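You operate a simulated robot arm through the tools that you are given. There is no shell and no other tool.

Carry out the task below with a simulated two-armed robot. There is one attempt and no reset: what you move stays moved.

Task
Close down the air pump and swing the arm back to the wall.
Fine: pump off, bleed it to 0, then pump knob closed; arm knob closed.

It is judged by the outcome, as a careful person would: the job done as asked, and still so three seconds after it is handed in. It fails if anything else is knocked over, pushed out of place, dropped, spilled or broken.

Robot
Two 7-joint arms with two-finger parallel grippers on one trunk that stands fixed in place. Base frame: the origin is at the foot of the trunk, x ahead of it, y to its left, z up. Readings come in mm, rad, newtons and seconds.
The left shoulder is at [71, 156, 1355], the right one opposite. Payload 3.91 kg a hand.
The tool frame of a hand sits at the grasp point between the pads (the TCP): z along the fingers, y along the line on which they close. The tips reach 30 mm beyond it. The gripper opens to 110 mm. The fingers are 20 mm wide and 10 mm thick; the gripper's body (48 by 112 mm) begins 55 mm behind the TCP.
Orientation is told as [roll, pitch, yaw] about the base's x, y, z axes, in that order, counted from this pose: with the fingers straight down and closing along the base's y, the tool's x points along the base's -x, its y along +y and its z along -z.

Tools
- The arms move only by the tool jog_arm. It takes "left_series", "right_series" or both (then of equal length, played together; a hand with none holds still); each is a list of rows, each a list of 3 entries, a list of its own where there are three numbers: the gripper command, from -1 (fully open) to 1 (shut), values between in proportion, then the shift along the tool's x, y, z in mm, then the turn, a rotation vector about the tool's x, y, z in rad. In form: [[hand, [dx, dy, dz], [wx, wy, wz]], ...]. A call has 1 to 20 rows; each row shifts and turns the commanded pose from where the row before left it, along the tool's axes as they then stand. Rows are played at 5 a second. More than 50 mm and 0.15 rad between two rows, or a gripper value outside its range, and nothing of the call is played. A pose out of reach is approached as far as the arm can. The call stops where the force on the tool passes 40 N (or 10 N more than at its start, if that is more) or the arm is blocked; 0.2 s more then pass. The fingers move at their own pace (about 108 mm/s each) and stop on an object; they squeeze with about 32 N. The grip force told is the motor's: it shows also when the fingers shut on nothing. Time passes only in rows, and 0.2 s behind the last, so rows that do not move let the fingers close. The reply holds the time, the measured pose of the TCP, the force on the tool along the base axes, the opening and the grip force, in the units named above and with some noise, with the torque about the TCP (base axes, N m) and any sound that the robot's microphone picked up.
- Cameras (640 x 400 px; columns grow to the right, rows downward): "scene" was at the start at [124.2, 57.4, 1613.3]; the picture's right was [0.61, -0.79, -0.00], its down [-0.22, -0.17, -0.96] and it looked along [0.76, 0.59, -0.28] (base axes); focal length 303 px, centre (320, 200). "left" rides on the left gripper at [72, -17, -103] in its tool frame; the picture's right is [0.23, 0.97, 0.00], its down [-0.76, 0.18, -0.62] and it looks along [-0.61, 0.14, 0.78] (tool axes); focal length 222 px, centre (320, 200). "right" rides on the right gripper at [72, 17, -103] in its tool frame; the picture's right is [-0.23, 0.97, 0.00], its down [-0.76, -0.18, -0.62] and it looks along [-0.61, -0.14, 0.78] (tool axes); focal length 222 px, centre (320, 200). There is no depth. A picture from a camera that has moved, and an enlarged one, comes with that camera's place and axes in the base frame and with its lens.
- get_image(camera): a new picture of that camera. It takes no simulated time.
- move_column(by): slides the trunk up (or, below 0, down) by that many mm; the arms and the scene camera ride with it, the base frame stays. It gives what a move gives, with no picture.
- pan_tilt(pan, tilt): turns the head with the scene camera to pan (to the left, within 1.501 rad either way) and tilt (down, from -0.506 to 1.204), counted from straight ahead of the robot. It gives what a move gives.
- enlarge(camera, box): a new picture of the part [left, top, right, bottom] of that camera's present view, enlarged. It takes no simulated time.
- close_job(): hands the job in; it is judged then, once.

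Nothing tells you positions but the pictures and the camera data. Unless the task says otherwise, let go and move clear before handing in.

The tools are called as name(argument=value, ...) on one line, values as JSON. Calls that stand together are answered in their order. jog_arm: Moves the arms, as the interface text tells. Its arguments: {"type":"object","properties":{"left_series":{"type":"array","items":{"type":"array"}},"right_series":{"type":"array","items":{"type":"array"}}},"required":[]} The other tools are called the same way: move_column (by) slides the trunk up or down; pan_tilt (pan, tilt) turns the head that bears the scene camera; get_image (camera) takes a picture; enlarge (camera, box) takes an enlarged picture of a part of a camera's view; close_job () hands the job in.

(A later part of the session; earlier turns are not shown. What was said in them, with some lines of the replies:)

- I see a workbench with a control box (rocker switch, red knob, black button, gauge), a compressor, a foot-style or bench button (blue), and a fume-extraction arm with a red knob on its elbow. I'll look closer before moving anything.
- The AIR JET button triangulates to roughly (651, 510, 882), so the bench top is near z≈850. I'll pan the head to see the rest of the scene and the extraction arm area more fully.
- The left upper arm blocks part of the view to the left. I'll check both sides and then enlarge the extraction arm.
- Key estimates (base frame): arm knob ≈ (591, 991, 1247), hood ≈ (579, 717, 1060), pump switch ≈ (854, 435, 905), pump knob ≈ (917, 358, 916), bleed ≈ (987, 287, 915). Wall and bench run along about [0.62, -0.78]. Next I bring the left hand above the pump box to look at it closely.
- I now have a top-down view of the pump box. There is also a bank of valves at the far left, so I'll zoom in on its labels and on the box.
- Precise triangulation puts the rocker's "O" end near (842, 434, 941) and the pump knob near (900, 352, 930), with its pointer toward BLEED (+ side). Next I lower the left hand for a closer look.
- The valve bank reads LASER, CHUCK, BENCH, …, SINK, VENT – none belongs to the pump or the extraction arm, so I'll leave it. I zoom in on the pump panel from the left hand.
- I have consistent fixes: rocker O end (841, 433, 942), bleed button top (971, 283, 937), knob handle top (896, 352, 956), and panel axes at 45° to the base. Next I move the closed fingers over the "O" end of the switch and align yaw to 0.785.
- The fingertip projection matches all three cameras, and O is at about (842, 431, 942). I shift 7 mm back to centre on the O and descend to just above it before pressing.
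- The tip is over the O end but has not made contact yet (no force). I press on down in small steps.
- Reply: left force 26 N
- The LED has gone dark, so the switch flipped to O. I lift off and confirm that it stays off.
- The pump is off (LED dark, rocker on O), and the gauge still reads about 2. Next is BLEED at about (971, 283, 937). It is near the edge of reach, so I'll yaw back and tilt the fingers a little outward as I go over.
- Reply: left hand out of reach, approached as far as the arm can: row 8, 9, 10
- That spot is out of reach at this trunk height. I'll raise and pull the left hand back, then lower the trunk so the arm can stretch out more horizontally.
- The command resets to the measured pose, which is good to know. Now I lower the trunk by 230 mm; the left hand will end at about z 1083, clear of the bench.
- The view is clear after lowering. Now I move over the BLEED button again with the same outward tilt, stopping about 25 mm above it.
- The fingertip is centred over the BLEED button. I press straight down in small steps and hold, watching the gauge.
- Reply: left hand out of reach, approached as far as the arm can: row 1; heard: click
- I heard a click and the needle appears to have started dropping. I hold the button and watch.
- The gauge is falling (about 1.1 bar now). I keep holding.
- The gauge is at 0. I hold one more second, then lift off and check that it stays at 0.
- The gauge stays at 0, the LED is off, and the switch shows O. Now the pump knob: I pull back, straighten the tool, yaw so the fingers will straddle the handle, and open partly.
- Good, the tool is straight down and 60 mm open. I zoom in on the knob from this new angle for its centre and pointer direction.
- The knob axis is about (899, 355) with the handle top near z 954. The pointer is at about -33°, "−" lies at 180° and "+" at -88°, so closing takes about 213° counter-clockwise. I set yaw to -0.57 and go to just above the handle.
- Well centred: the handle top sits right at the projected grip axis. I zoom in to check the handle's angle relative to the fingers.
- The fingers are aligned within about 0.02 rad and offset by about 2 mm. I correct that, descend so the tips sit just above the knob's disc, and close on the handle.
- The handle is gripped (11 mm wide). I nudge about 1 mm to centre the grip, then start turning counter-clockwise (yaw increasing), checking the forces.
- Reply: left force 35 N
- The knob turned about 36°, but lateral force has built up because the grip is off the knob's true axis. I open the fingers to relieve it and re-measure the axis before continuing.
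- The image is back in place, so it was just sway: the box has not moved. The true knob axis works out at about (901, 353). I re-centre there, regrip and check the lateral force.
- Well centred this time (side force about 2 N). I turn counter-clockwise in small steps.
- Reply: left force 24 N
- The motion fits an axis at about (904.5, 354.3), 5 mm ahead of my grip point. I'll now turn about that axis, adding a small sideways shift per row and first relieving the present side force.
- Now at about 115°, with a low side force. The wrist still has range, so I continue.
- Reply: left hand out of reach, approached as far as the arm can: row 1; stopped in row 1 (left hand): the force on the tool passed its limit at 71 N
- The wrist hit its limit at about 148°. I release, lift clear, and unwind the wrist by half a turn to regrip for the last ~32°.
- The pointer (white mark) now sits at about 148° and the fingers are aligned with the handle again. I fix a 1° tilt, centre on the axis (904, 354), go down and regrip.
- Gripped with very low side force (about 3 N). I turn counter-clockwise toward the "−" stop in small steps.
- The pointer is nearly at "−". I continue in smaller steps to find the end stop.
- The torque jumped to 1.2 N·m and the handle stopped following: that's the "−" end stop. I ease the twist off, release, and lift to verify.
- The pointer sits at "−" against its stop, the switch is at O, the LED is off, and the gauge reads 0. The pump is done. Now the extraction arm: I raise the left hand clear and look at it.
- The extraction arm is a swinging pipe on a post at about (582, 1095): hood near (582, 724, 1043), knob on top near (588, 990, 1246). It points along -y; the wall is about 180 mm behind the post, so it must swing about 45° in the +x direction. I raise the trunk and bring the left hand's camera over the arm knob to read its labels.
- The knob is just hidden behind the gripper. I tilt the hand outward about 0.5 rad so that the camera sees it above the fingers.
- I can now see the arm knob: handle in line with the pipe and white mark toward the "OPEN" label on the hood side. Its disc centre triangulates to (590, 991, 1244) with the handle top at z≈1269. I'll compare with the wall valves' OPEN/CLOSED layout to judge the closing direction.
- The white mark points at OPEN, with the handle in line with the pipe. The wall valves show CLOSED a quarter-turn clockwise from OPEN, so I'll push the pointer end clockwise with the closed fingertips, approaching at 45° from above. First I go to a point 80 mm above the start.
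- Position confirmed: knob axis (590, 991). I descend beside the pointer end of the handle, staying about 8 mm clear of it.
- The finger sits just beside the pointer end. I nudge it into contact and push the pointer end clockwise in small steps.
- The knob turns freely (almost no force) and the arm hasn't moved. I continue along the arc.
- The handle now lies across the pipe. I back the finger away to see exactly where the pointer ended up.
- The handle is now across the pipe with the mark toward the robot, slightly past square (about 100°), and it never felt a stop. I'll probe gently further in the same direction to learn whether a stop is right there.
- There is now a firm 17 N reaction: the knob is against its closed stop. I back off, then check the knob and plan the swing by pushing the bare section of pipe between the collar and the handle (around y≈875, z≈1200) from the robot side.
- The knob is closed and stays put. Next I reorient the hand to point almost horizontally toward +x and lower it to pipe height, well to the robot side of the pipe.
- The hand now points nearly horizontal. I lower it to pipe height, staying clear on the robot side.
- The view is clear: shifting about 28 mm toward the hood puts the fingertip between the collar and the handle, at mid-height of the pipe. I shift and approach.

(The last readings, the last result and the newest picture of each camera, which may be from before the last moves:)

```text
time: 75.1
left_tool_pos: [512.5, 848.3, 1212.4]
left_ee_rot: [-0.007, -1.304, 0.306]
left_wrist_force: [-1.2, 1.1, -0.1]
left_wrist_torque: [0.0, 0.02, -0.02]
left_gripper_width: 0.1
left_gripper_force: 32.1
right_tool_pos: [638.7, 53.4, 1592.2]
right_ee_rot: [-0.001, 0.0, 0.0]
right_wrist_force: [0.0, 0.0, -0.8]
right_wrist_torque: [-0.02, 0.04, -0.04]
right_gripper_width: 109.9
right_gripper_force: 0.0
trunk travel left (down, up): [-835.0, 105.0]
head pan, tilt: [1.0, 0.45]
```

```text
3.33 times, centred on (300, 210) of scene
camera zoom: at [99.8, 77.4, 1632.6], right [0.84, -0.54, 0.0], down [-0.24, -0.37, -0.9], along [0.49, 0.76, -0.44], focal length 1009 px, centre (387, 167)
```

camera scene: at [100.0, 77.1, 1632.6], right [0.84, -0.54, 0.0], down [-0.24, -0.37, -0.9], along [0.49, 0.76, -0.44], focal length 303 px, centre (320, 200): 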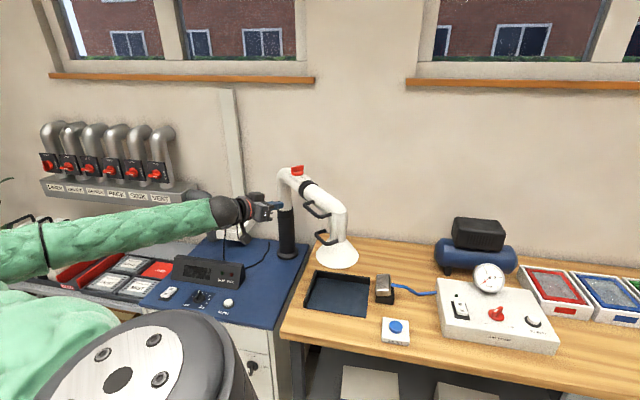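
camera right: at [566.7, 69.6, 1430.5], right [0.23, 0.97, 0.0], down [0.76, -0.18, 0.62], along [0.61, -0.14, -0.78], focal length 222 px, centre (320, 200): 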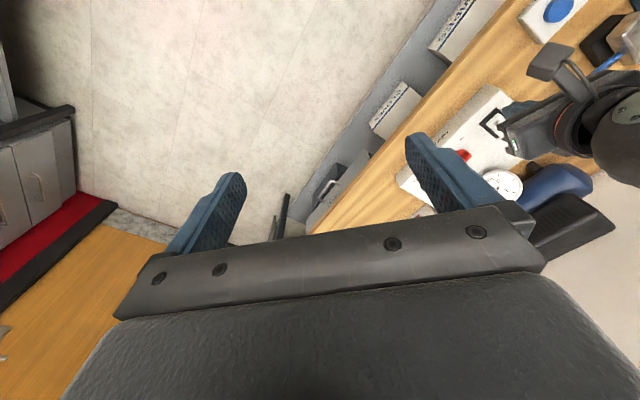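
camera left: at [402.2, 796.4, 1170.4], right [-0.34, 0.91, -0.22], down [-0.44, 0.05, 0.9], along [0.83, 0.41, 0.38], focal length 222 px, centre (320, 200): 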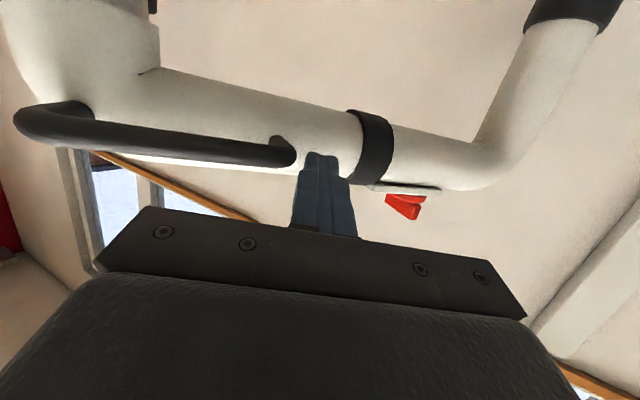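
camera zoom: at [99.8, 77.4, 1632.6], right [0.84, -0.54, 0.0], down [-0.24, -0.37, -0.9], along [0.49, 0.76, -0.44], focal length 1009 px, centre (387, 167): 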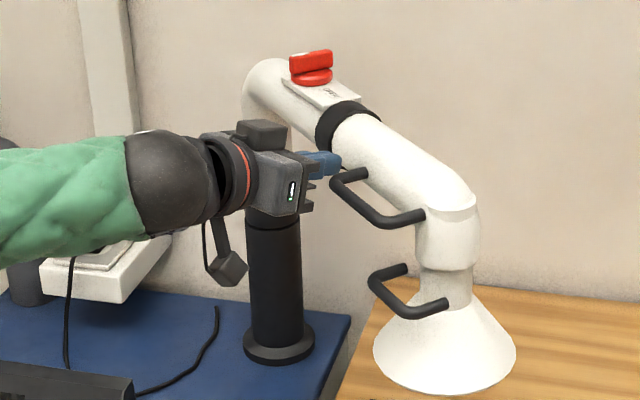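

The tip is 10 mm from the pipe. I begin pushing in +x in small steps and watch the force.

jog_arm(left_series=[[1, [-2, -2.4, 7.4], [0, 0, 0]], [1, [-2, -2.4, 7.4], [0, 0, 0]], [1, [-2, -2.4, 7.4], [0, 0, 0]], [1, [-2, -2.4, 7.4], [0, 0, 0]]])

get_image(camera="left")

enlarge(camera="scene", box=[220, 150, 380, 270])

```text
time: 76.1
left_tool_pos: [543.8, 847.5, 1213.7]
left_ee_rot: [-0.004, -1.305, 0.302]
left_wrist_force: [-3.9, -2.8, 2.1]
left_wrist_torque: [0.03, -0.06, -0.06]
left_gripper_width: 0.0
left_gripper_force: 32.3
right_tool_pos: [638.2, 52.6, 1592.8]
right_ee_rot: [0.001, 0.001, 0.0]
right_wrist_force: [-1.2, 0.1, 0.5]
right_wrist_torque: [0.0, 0.0, 0.0]
right_gripper_width: 110.1
right_gripper_force: 0.0
trunk travel left (down, up): [-835.0, 105.0]
head pan, tilt: [1.0, 0.45]
```

```text
taken
camera left: at [433.9, 795.7, 1171.0], right [-0.34, 0.91, -0.22], down [-0.44, 0.05, 0.9], along [0.83, 0.41, 0.38], focal length 222 px, centre (320, 200)
```

left: 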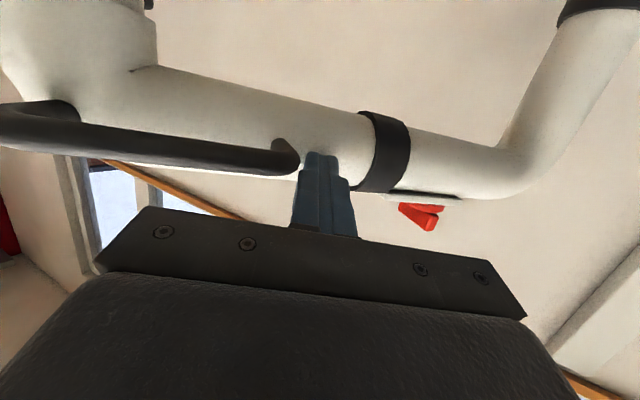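

```text
3.33 times, centred on (300, 210) of scene
camera zoom: at [99.5, 76.6, 1632.6], right [0.84, -0.54, 0.0], down [-0.24, -0.37, -0.9], along [0.49, 0.76, -0.44], focal length 1009 px, centre (387, 167)
```

zoom: 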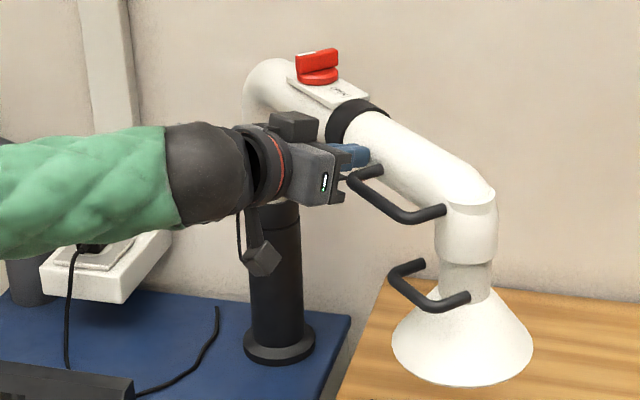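

The arm swings smoothly at about 5 N, pivoting about the post. I continue along the arc.

jog_arm(left_series=[[1, [-3.1, -3.5, 11.0], [0, 0, 0]], [1, [-3.1, -3.5, 11.0], [0, 0, 0]], [1, [-3.1, -2.6, 11.3], [0, 0, 0]], [1, [-3.1, -2.6, 11.3], [0, 0, 0]], [1, [-3.2, -1.6, 11.6], [0, 0, 0]]])

get_image(camera="left")

get_image(camera="scene")

```text
time: 77.3
left_tool_pos: [603.3, 850.2, 1214.0]
left_ee_rot: [-0.002, -1.304, 0.301]
left_wrist_force: [-2.0, -4.8, 2.4]
left_wrist_torque: [-0.01, -0.06, -0.15]
left_gripper_width: 0.1
left_gripper_force: 32.0
right_tool_pos: [638.8, 53.7, 1593.5]
right_ee_rot: [0.0, 0.0, -0.001]
right_wrist_force: [0.1, 0.3, -0.3]
right_wrist_torque: [0.0, 0.02, 0.01]
right_gripper_width: 110.1
right_gripper_force: 0.0
trunk travel left (down, up): [-835.0, 105.0]
head pan, tilt: [1.0, 0.45]
```

```text
taken
camera left: at [494.3, 799.6, 1171.1], right [-0.34, 0.91, -0.22], down [-0.44, 0.05, 0.9], along [0.83, 0.41, 0.38], focal length 222 px, centre (320, 200)
```

left: 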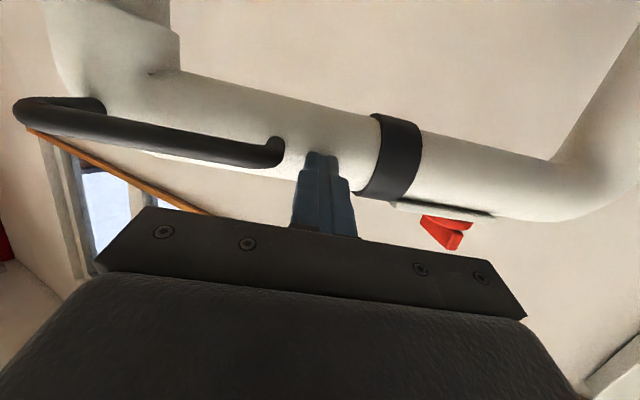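

```text
taken
camera scene: at [100.0, 76.7, 1632.6], right [0.84, -0.54, 0.0], down [-0.24, -0.37, -0.9], along [0.49, 0.76, -0.44], focal length 303 px, centre (320, 200)
```

scene: 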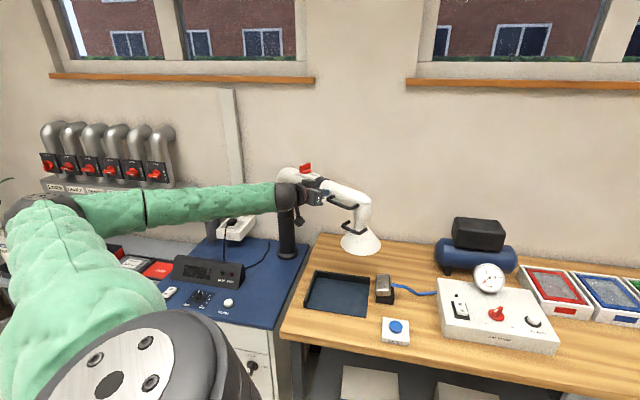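

About 0.35 rad swung, still at a light force. I continue, now yawing the hand along with the pipe.

jog_arm(left_series=[[1, [-3.2, -1.0, 11.8], [-0.0482, 0, -0.0132]], [1, [-3.3, -0.8, 12.0], [-0.0482, 0, -0.0132]], [1, [-3.2, -0.8, 11.7], [-0.0482, 0, -0.0132]], [1, [-3.2, -0.7, 11.8], [-0.0482, 0, -0.0132]], [1, [-3.2, -0.6, 11.8], [-0.0482, 0, -0.0132]]])

get_image(camera="left")

get_image(camera="scene")

```text
time: 78.5
left_tool_pos: [661.9, 870.2, 1212.9]
left_ee_rot: [-0.007, -1.305, 0.558]
left_wrist_force: [-1.3, -5.2, 2.9]
left_wrist_torque: [0.01, -0.1, -0.21]
left_gripper_width: 0.1
left_gripper_force: 32.1
right_tool_pos: [639.3, 54.9, 1591.4]
right_ee_rot: [-0.001, 0.001, 0.0]
right_wrist_force: [-0.1, 0.2, -0.3]
right_wrist_torque: [0.01, 0.01, 0.0]
right_gripper_width: 110.0
right_gripper_force: 0.0
trunk travel left (down, up): [-835.0, 105.0]
head pan, tilt: [1.0, 0.45]
```

```text
taken
camera left: at [568.5, 794.5, 1171.4], right [-0.56, 0.8, -0.22], down [-0.44, -0.06, 0.9], along [0.7, 0.6, 0.38], focal length 222 px, centre (320, 200)
```

left: 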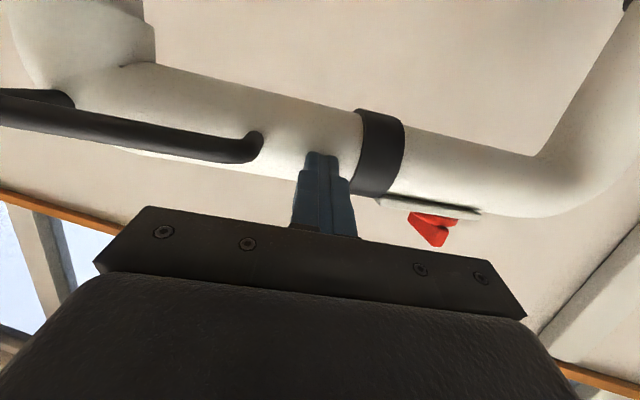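

```text
taken
camera scene: at [100.4, 76.7, 1632.6], right [0.84, -0.54, 0.0], down [-0.24, -0.37, -0.9], along [0.49, 0.76, -0.44], focal length 303 px, centre (320, 200)
```

scene: 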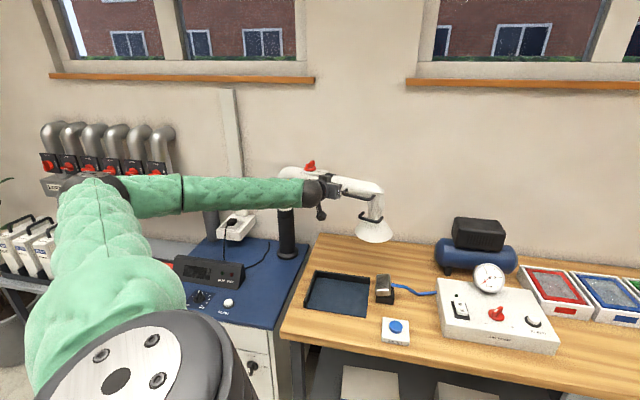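

jog_arm(left_series=[[1, [-3.2, -0.7, 11.7], [-0.0482, 0, -0.0132]], [1, [-3.2, -0.65, 11.7], [-0.0482, 0, -0.0132]], [1, [-3.2, -0.6, 11.7], [-0.0482, 0, -0.0132]], [1, [0, 0, 0], [0, 0, 0]]])

get_image(camera="left")

enlarge(camera="scene", box=[250, 130, 450, 270])

get_image(camera="right")

```text
time: 79.5
left_tool_pos: [690.6, 890.5, 1213.6]
left_ee_rot: [-0.009, -1.303, 0.711]
left_wrist_force: [-1.0, -1.6, 1.9]
left_wrist_torque: [-0.02, -0.06, -0.04]
left_gripper_width: 0.1
left_gripper_force: 32.0
right_tool_pos: [638.0, 53.7, 1591.8]
right_ee_rot: [0.001, 0.001, -0.001]
right_wrist_force: [0.3, 0.0, -0.3]
right_wrist_torque: [-0.02, -0.01, 0.0]
right_gripper_width: 110.3
right_gripper_force: 0.2
trunk travel left (down, up): [-835.0, 105.0]
head pan, tilt: [1.0, 0.45]
```

```text
taken
camera left: at [611.2, 801.0, 1170.7], right [-0.67, 0.71, -0.22], down [-0.42, -0.12, 0.9], along [0.61, 0.7, 0.38], focal length 222 px, centre (320, 200)
```

left: 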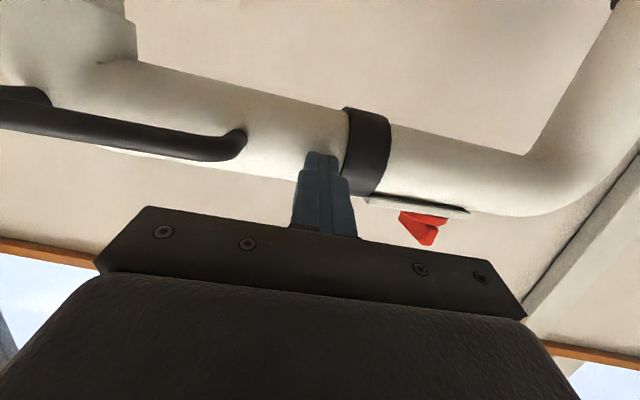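

```text
2.86 times, centred on (350, 200) of scene
camera zoom: at [99.5, 77.2, 1632.6], right [0.84, -0.54, 0.0], down [-0.24, -0.37, -0.9], along [0.49, 0.76, -0.44], focal length 865 px, centre (234, 200)
```

zoom: 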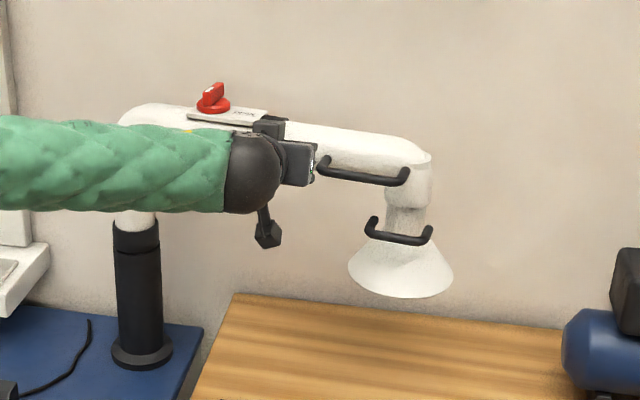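

```text
taken
camera right: at [566.3, 69.9, 1695.4], right [0.23, 0.97, 0.0], down [0.76, -0.18, 0.62], along [0.61, -0.14, -0.78], focal length 222 px, centre (320, 200)
```

right: 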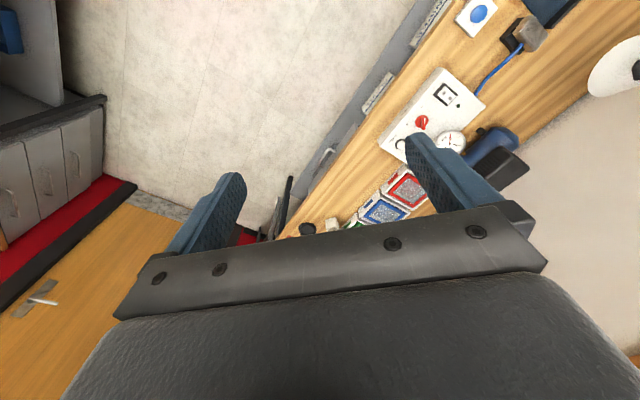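

The arm is now about 40° round, nearly parallel to the wall. I keep pushing gently, sliding slightly away from the collar, to find where it comes to rest at the wall.

jog_arm(left_series=[[1, [-2.6, -4, 9.6], [-0.0386, 0, -0.0105]], [1, [-2.6, -4, 9.6], [-0.0386, 0, -0.0105]], [1, [-2.6, -3, 9.6], [-0.0386, 0, -0.0105]], [1, [0, 0, 0], [0, 0, 0]]])

get_image(camera="left")

enlarge(camera="scene", box=[250, 130, 450, 270])

```text
time: 80.5
left_tool_pos: [722.6, 901.7, 1213.3]
left_ee_rot: [-0.007, -1.303, 0.828]
left_wrist_force: [-2.7, -0.8, 0.1]
left_wrist_torque: [0.01, -0.01, 0.05]
left_gripper_width: 0.0
left_gripper_force: 31.7
right_tool_pos: [637.0, 53.8, 1592.2]
right_ee_rot: [-0.001, 0.0, 0.001]
right_wrist_force: [-0.6, -0.3, 0.2]
right_wrist_torque: [0.03, 0.03, -0.03]
right_gripper_width: 110.3
right_gripper_force: 0.1
trunk travel left (down, up): [-835.0, 105.0]
head pan, tilt: [1.0, 0.45]
```

```text
taken
camera left: at [652.5, 803.8, 1170.4], right [-0.75, 0.62, -0.22], down [-0.4, -0.17, 0.9], along [0.52, 0.77, 0.38], focal length 222 px, centre (320, 200)
```

left: 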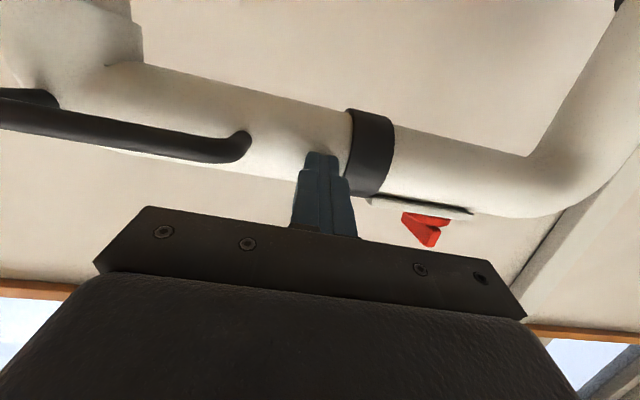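

```text
2.86 times, centred on (350, 200) of scene
camera zoom: at [99.4, 77.6, 1632.6], right [0.84, -0.54, 0.0], down [-0.24, -0.37, -0.9], along [0.49, 0.76, -0.44], focal length 865 px, centre (234, 200)
```

zoom: 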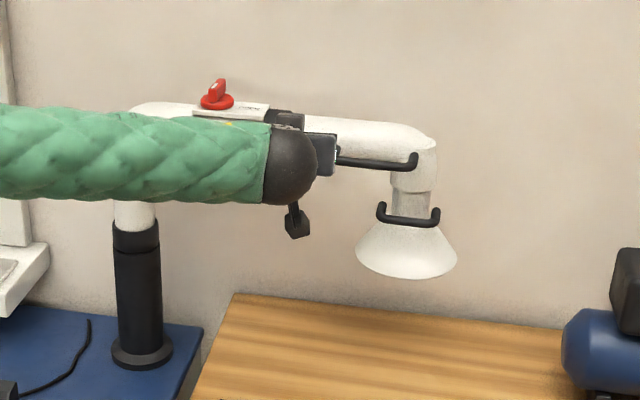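

Now about parallel to the wall (≈47°) and still moving freely. I push on gently to see whether it has a rest stop closer to the wall.

jog_arm(left_series=[[1, [-2.1, -1, 7.7], [-0.0386, 0, -0.0105]], [1, [-2.1, -1, 7.7], [-0.0386, 0, -0.0105]], [1, [0, 0, 0], [0, 0, 0]]])

enlarge(camera="scene", box=[250, 130, 450, 270])

```text
time: 81.3
left_tool_pos: [734.2, 908.6, 1213.9]
left_ee_rot: [-0.004, -1.303, 0.901]
left_wrist_force: [-17.0, -27.5, -9.2]
left_wrist_torque: [-0.36, 0.33, -0.43]
left_gripper_width: 0.0
left_gripper_force: 32.0
right_tool_pos: [637.2, 51.1, 1593.4]
right_ee_rot: [0.002, 0.001, 0.0]
right_wrist_force: [0.0, 0.8, 0.1]
right_wrist_torque: [-0.03, 0.0, -0.02]
right_gripper_width: 110.0
right_gripper_force: 0.0
trunk travel left (down, up): [-835.0, 105.0]
head pan, tilt: [1.0, 0.45]
```

```text
2.86 times, centred on (350, 200) of scene
camera zoom: at [98.2, 74.4, 1632.7], right [0.84, -0.54, 0.0], down [-0.23, -0.36, -0.9], along [0.49, 0.76, -0.43], focal length 865 px, centre (234, 200)
```

zoom: 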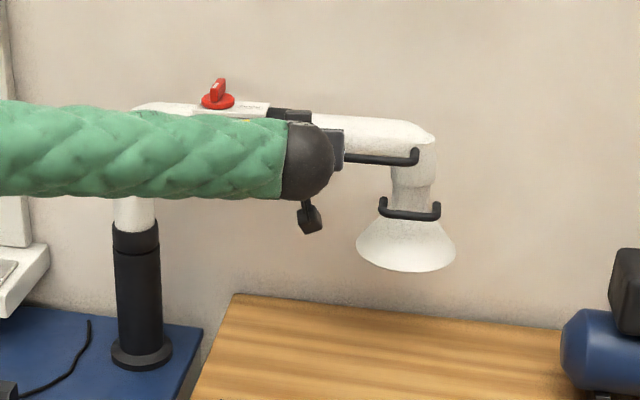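

A firm 33 N reaction: the arm has reached its stop at the wall. I back the hand straight off and check that the arm stays there.

jog_arm(left_series=[[1, [2, 0, -10], [0, 0, 0]], [1, [8, 0, -30], [0, 0, 0]], [1, [8, 0, -40], [0, 0, 0]], [1, [8, 0, -40], [0, 0, 0]], [1, [0, 0, 0], [0, 0, 0]]])

get_image(camera="left")

get_image(camera="scene")

enlarge(camera="scene", box=[250, 130, 450, 270])

```text
time: 82.5
left_tool_pos: [657.5, 815.9, 1221.0]
left_ee_rot: [-0.006, -1.303, 0.905]
left_wrist_force: [0.0, -0.3, -0.3]
left_wrist_torque: [0.02, -0.01, 0.02]
left_gripper_width: 0.0
left_gripper_force: 31.8
right_tool_pos: [638.8, 53.2, 1592.7]
right_ee_rot: [0.0, -0.001, -0.001]
right_wrist_force: [0.1, -0.5, 0.3]
right_wrist_torque: [-0.04, 0.02, 0.0]
right_gripper_width: 109.9
right_gripper_force: 0.0
trunk travel left (down, up): [-835.0, 105.0]
head pan, tilt: [1.0, 0.45]
```

```text
taken
camera left: at [595.4, 712.5, 1177.7], right [-0.8, 0.56, -0.22], down [-0.39, -0.2, 0.9], along [0.46, 0.8, 0.38], focal length 222 px, centre (320, 200)
```

left: 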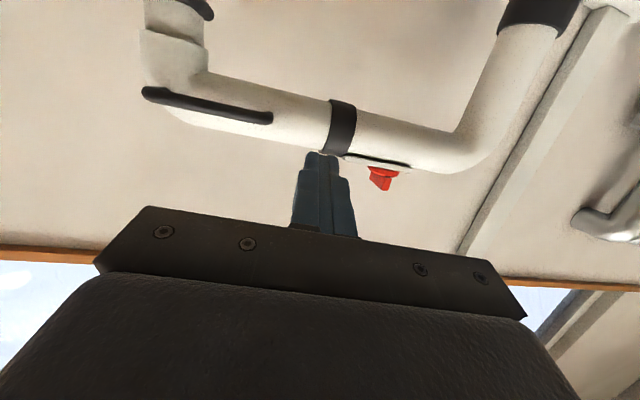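

```text
taken
camera scene: at [100.4, 77.4, 1632.6], right [0.84, -0.54, 0.0], down [-0.24, -0.37, -0.9], along [0.49, 0.76, -0.44], focal length 303 px, centre (320, 200)
```

scene: 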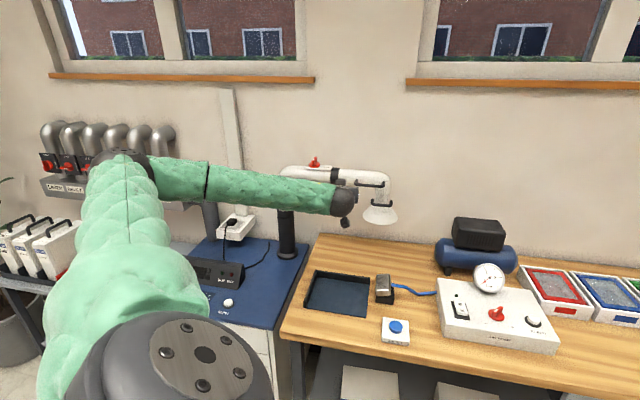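

```text
2.86 times, centred on (350, 200) of scene
camera zoom: at [100.4, 77.4, 1632.6], right [0.84, -0.54, 0.0], down [-0.24, -0.37, -0.9], along [0.49, 0.76, -0.44], focal length 865 px, centre (234, 200)
```

zoom: 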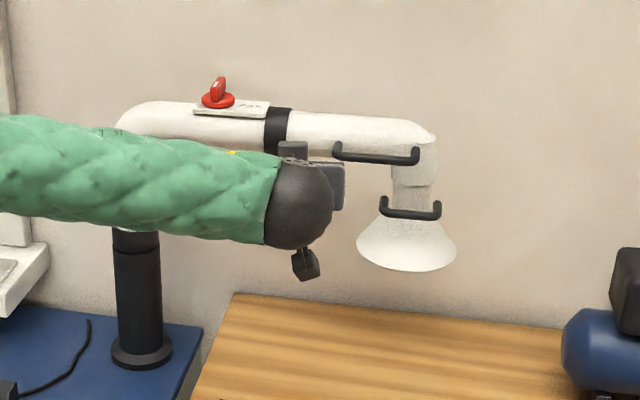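

The arm stays at the wall. I retreat the left hand back and up to a clear pose, then verify everything.

jog_arm(left_series=[[1, [6, 0, -35], [0, 0, 0]], [1, [-27, 0, -33], [0, 0, 0]], [1, [-27, 0, -33], [0, 0, 0]], [1, [-27, 0, -33], [0, 0, 0]], [1, [-27, 0, -33], [0, 0, 0]], [1, [-27, 0, -33], [0, 0, 0]], [1, [0, 0, 0], [0, 0.14, 0]], [1, [0, 0, 0], [0, 0.14, 0]], [1, [0, 0, 0], [0, 0.14, 0]], [1, [0, 0, 0], [0, 0.14, 0]], [1, [0, 0, 0], [0, 0.14, 0]], [1, [0, 0, 0], [0, 0, 0]]])

get_image(camera="scene")

get_image(camera="left")

enlarge(camera="scene", box=[420, 210, 580, 350])

enlarge(camera="scene", box=[260, 140, 420, 270])

```text
time: 85.1
left_tool_pos: [558.0, 691.6, 1397.2]
left_ee_rot: [-0.001, -0.602, 0.898]
left_wrist_force: [0.5, 0.1, -0.4]
left_wrist_torque: [0.0, 0.0, 0.0]
left_gripper_width: 0.0
left_gripper_force: 32.4
right_tool_pos: [638.8, 53.4, 1593.4]
right_ee_rot: [0.0, 0.001, 0.0]
right_wrist_force: [-0.3, 0.3, 0.3]
right_wrist_torque: [0.01, 0.02, 0.03]
right_gripper_width: 110.0
right_gripper_force: 0.0
trunk travel left (down, up): [-835.0, 105.0]
head pan, tilt: [1.0, 0.45]
```

```text
taken
camera scene: at [99.4, 77.1, 1632.7], right [0.84, -0.54, 0.0], down [-0.24, -0.37, -0.9], along [0.49, 0.76, -0.44], focal length 303 px, centre (320, 200)
```

scene: 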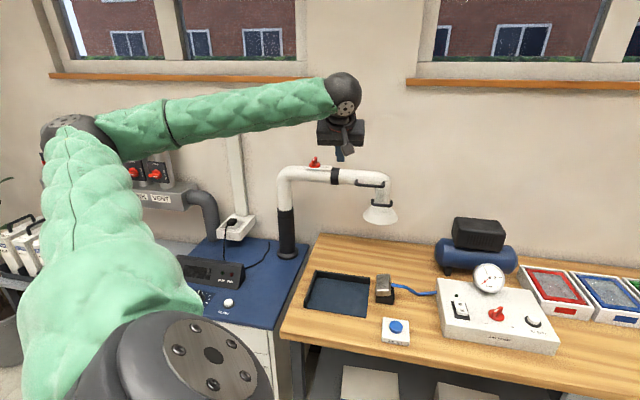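

```text
taken
camera left: at [496.7, 589.5, 1442.0], right [-0.88, 0.46, -0.13], down [0.03, 0.33, 0.94], along [0.48, 0.83, -0.3], focal length 222 px, centre (320, 200)
```

left: 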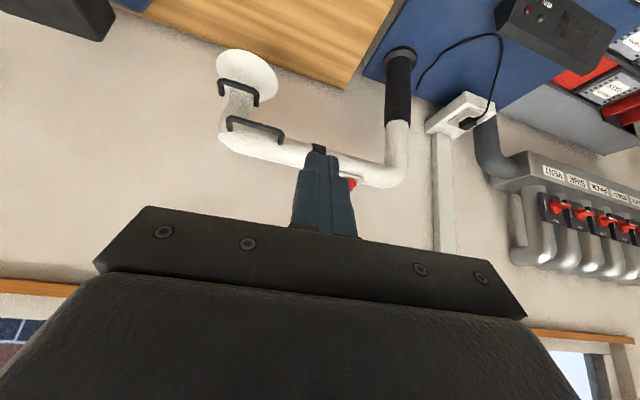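

```text
2.86 times, centred on (500, 280) of scene
camera zoom: at [99.4, 77.1, 1632.7], right [0.84, -0.54, 0.0], down [-0.24, -0.37, -0.9], along [0.49, 0.76, -0.44], focal length 865 px, centre (-194, -29)
```

zoom: 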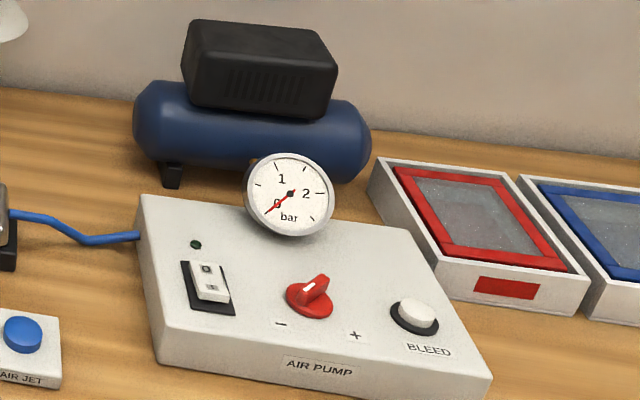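

```text
3.08 times, centred on (340, 205) of scene
camera zoom: at [99.4, 77.1, 1632.7], right [0.84, -0.54, 0.0], down [-0.24, -0.37, -0.9], along [0.49, 0.76, -0.44], focal length 932 px, centre (258, 185)
```

zoom: 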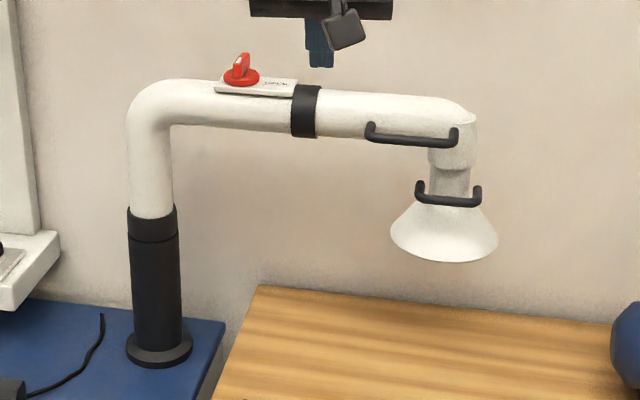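

enlarge(camera="scene", box=[290, 145, 350, 190])

enlarge(camera="left", box=[200, 100, 440, 220])

```text
8.89 times, centred on (320, 168) of scene
camera zoom: at [99.4, 77.1, 1632.7], right [0.84, -0.54, 0.0], down [-0.24, -0.37, -0.9], along [0.49, 0.76, -0.44], focal length 2692 px, centre (320, 489)
```

zoom: 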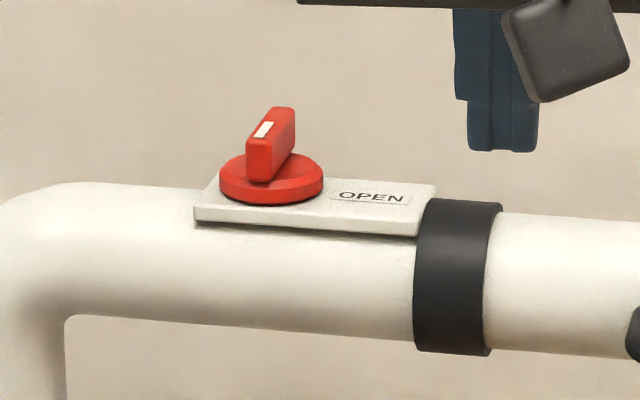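

```text
2.67 times, centred on (320, 160) of left
camera zoom: at [496.7, 589.5, 1442.0], right [-0.88, 0.46, -0.13], down [0.03, 0.33, 0.94], along [0.48, 0.83, -0.3], focal length 592 px, centre (320, 307)
```

zoom: 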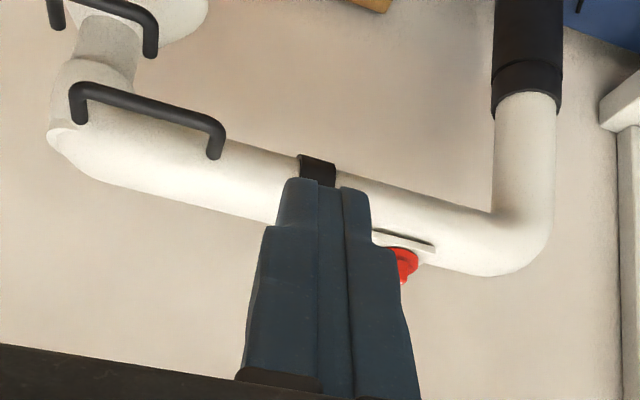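

The arm-knob handle measures about 90° to the pipe (closed), and the pipe is parallel to the wall. The gauge reads 0, the pump is at O, and the pump knob is at "−". I move the hand up a little further clear and take a last look.

jog_arm(left_series=[[1, [-22.6, 0, -33], [0, 0, 0]], [1, [-22.6, 0, -33], [0, 0, 0]], [1, [-22.6, 0, -33], [0, 0, 0]], [1, [0, 0, 0], [0, 0, 0]], [1, [0, 0, 0], [0, 0, 0]], [1, [0, 0, 0], [0, 0, 0]]])

get_image(camera="scene")

enlarge(camera="scene", box=[440, 240, 560, 340])

```text
time: 86.5
left_tool_pos: [559.1, 692.3, 1516.9]
left_ee_rot: [-0.003, -0.601, 0.901]
left_wrist_force: [-0.2, -0.2, -0.8]
left_wrist_torque: [0.0, 0.0, 0.0]
left_gripper_width: 0.0
left_gripper_force: 31.8
right_tool_pos: [639.8, 54.2, 1591.0]
right_ee_rot: [0.0, 0.002, 0.0]
right_wrist_force: [-0.2, -0.1, -0.2]
right_wrist_torque: [-0.02, -0.04, 0.02]
right_gripper_width: 110.1
right_gripper_force: 0.1
trunk travel left (down, up): [-835.0, 105.0]
head pan, tilt: [1.0, 0.45]
```

```text
taken
camera scene: at [101.5, 77.9, 1632.4], right [0.84, -0.54, 0.0], down [-0.24, -0.37, -0.9], along [0.49, 0.76, -0.44], focal length 303 px, centre (320, 200)
```

scene: 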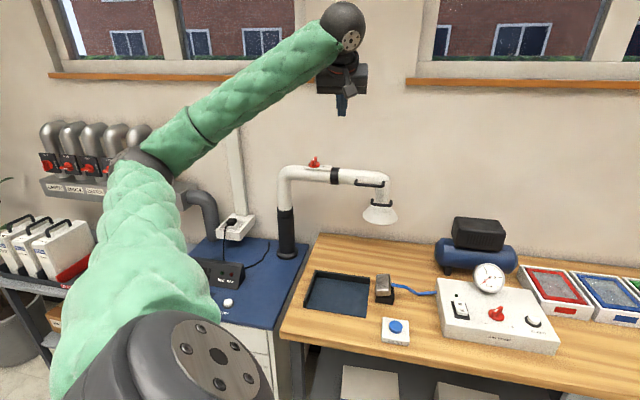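

```text
4.00 times, centred on (500, 290) of scene
camera zoom: at [101.5, 77.9, 1632.4], right [0.84, -0.54, 0.0], down [-0.24, -0.37, -0.9], along [0.49, 0.76, -0.44], focal length 1211 px, centre (-400, -160)
```

zoom: 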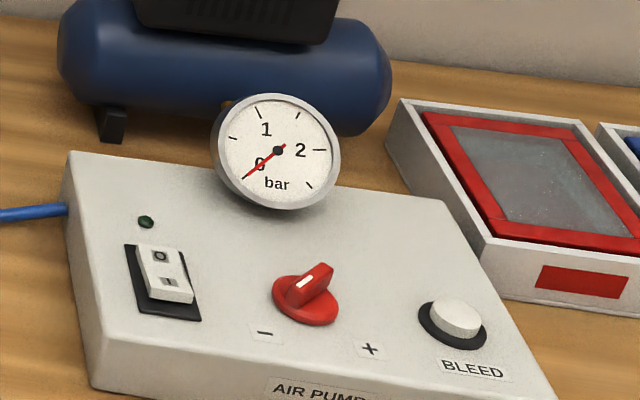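

Everything checks out. The pump is off and bled to 0, with its knob at "−". The extraction arm is back at the wall with its knob closed, and nothing else has moved. I'm handing the job in.

close_job()

```text
The job is handed in.
```

The air pump is shut down and the extraction arm is back at the wall. I handed the job in with both hands clear.

- **Pump off:** the switch is on O and the light is dark.
- **Bled to 0:** I held BLEED until the gauge read 0, and it stayed there after I let go.
- **Pump knob closed:** it is turned all the way to "−", against its stop.
- **Arm knob closed:** the plate only shows an OPEN label, so I turned it clockwise, the way the wall valves close. It stopped firmly at about 90° across the pipe.
- **Arm at the wall:** I pushed it round until it hit its stop, parallel to the wall, and it stayed there.

While I was turning the pump knob, the side force on my grip briefly reached 71 N when the wrist ran out of travel. The pump box looked to be in the same place afterwards, and I saw nothing else knocked or moved.
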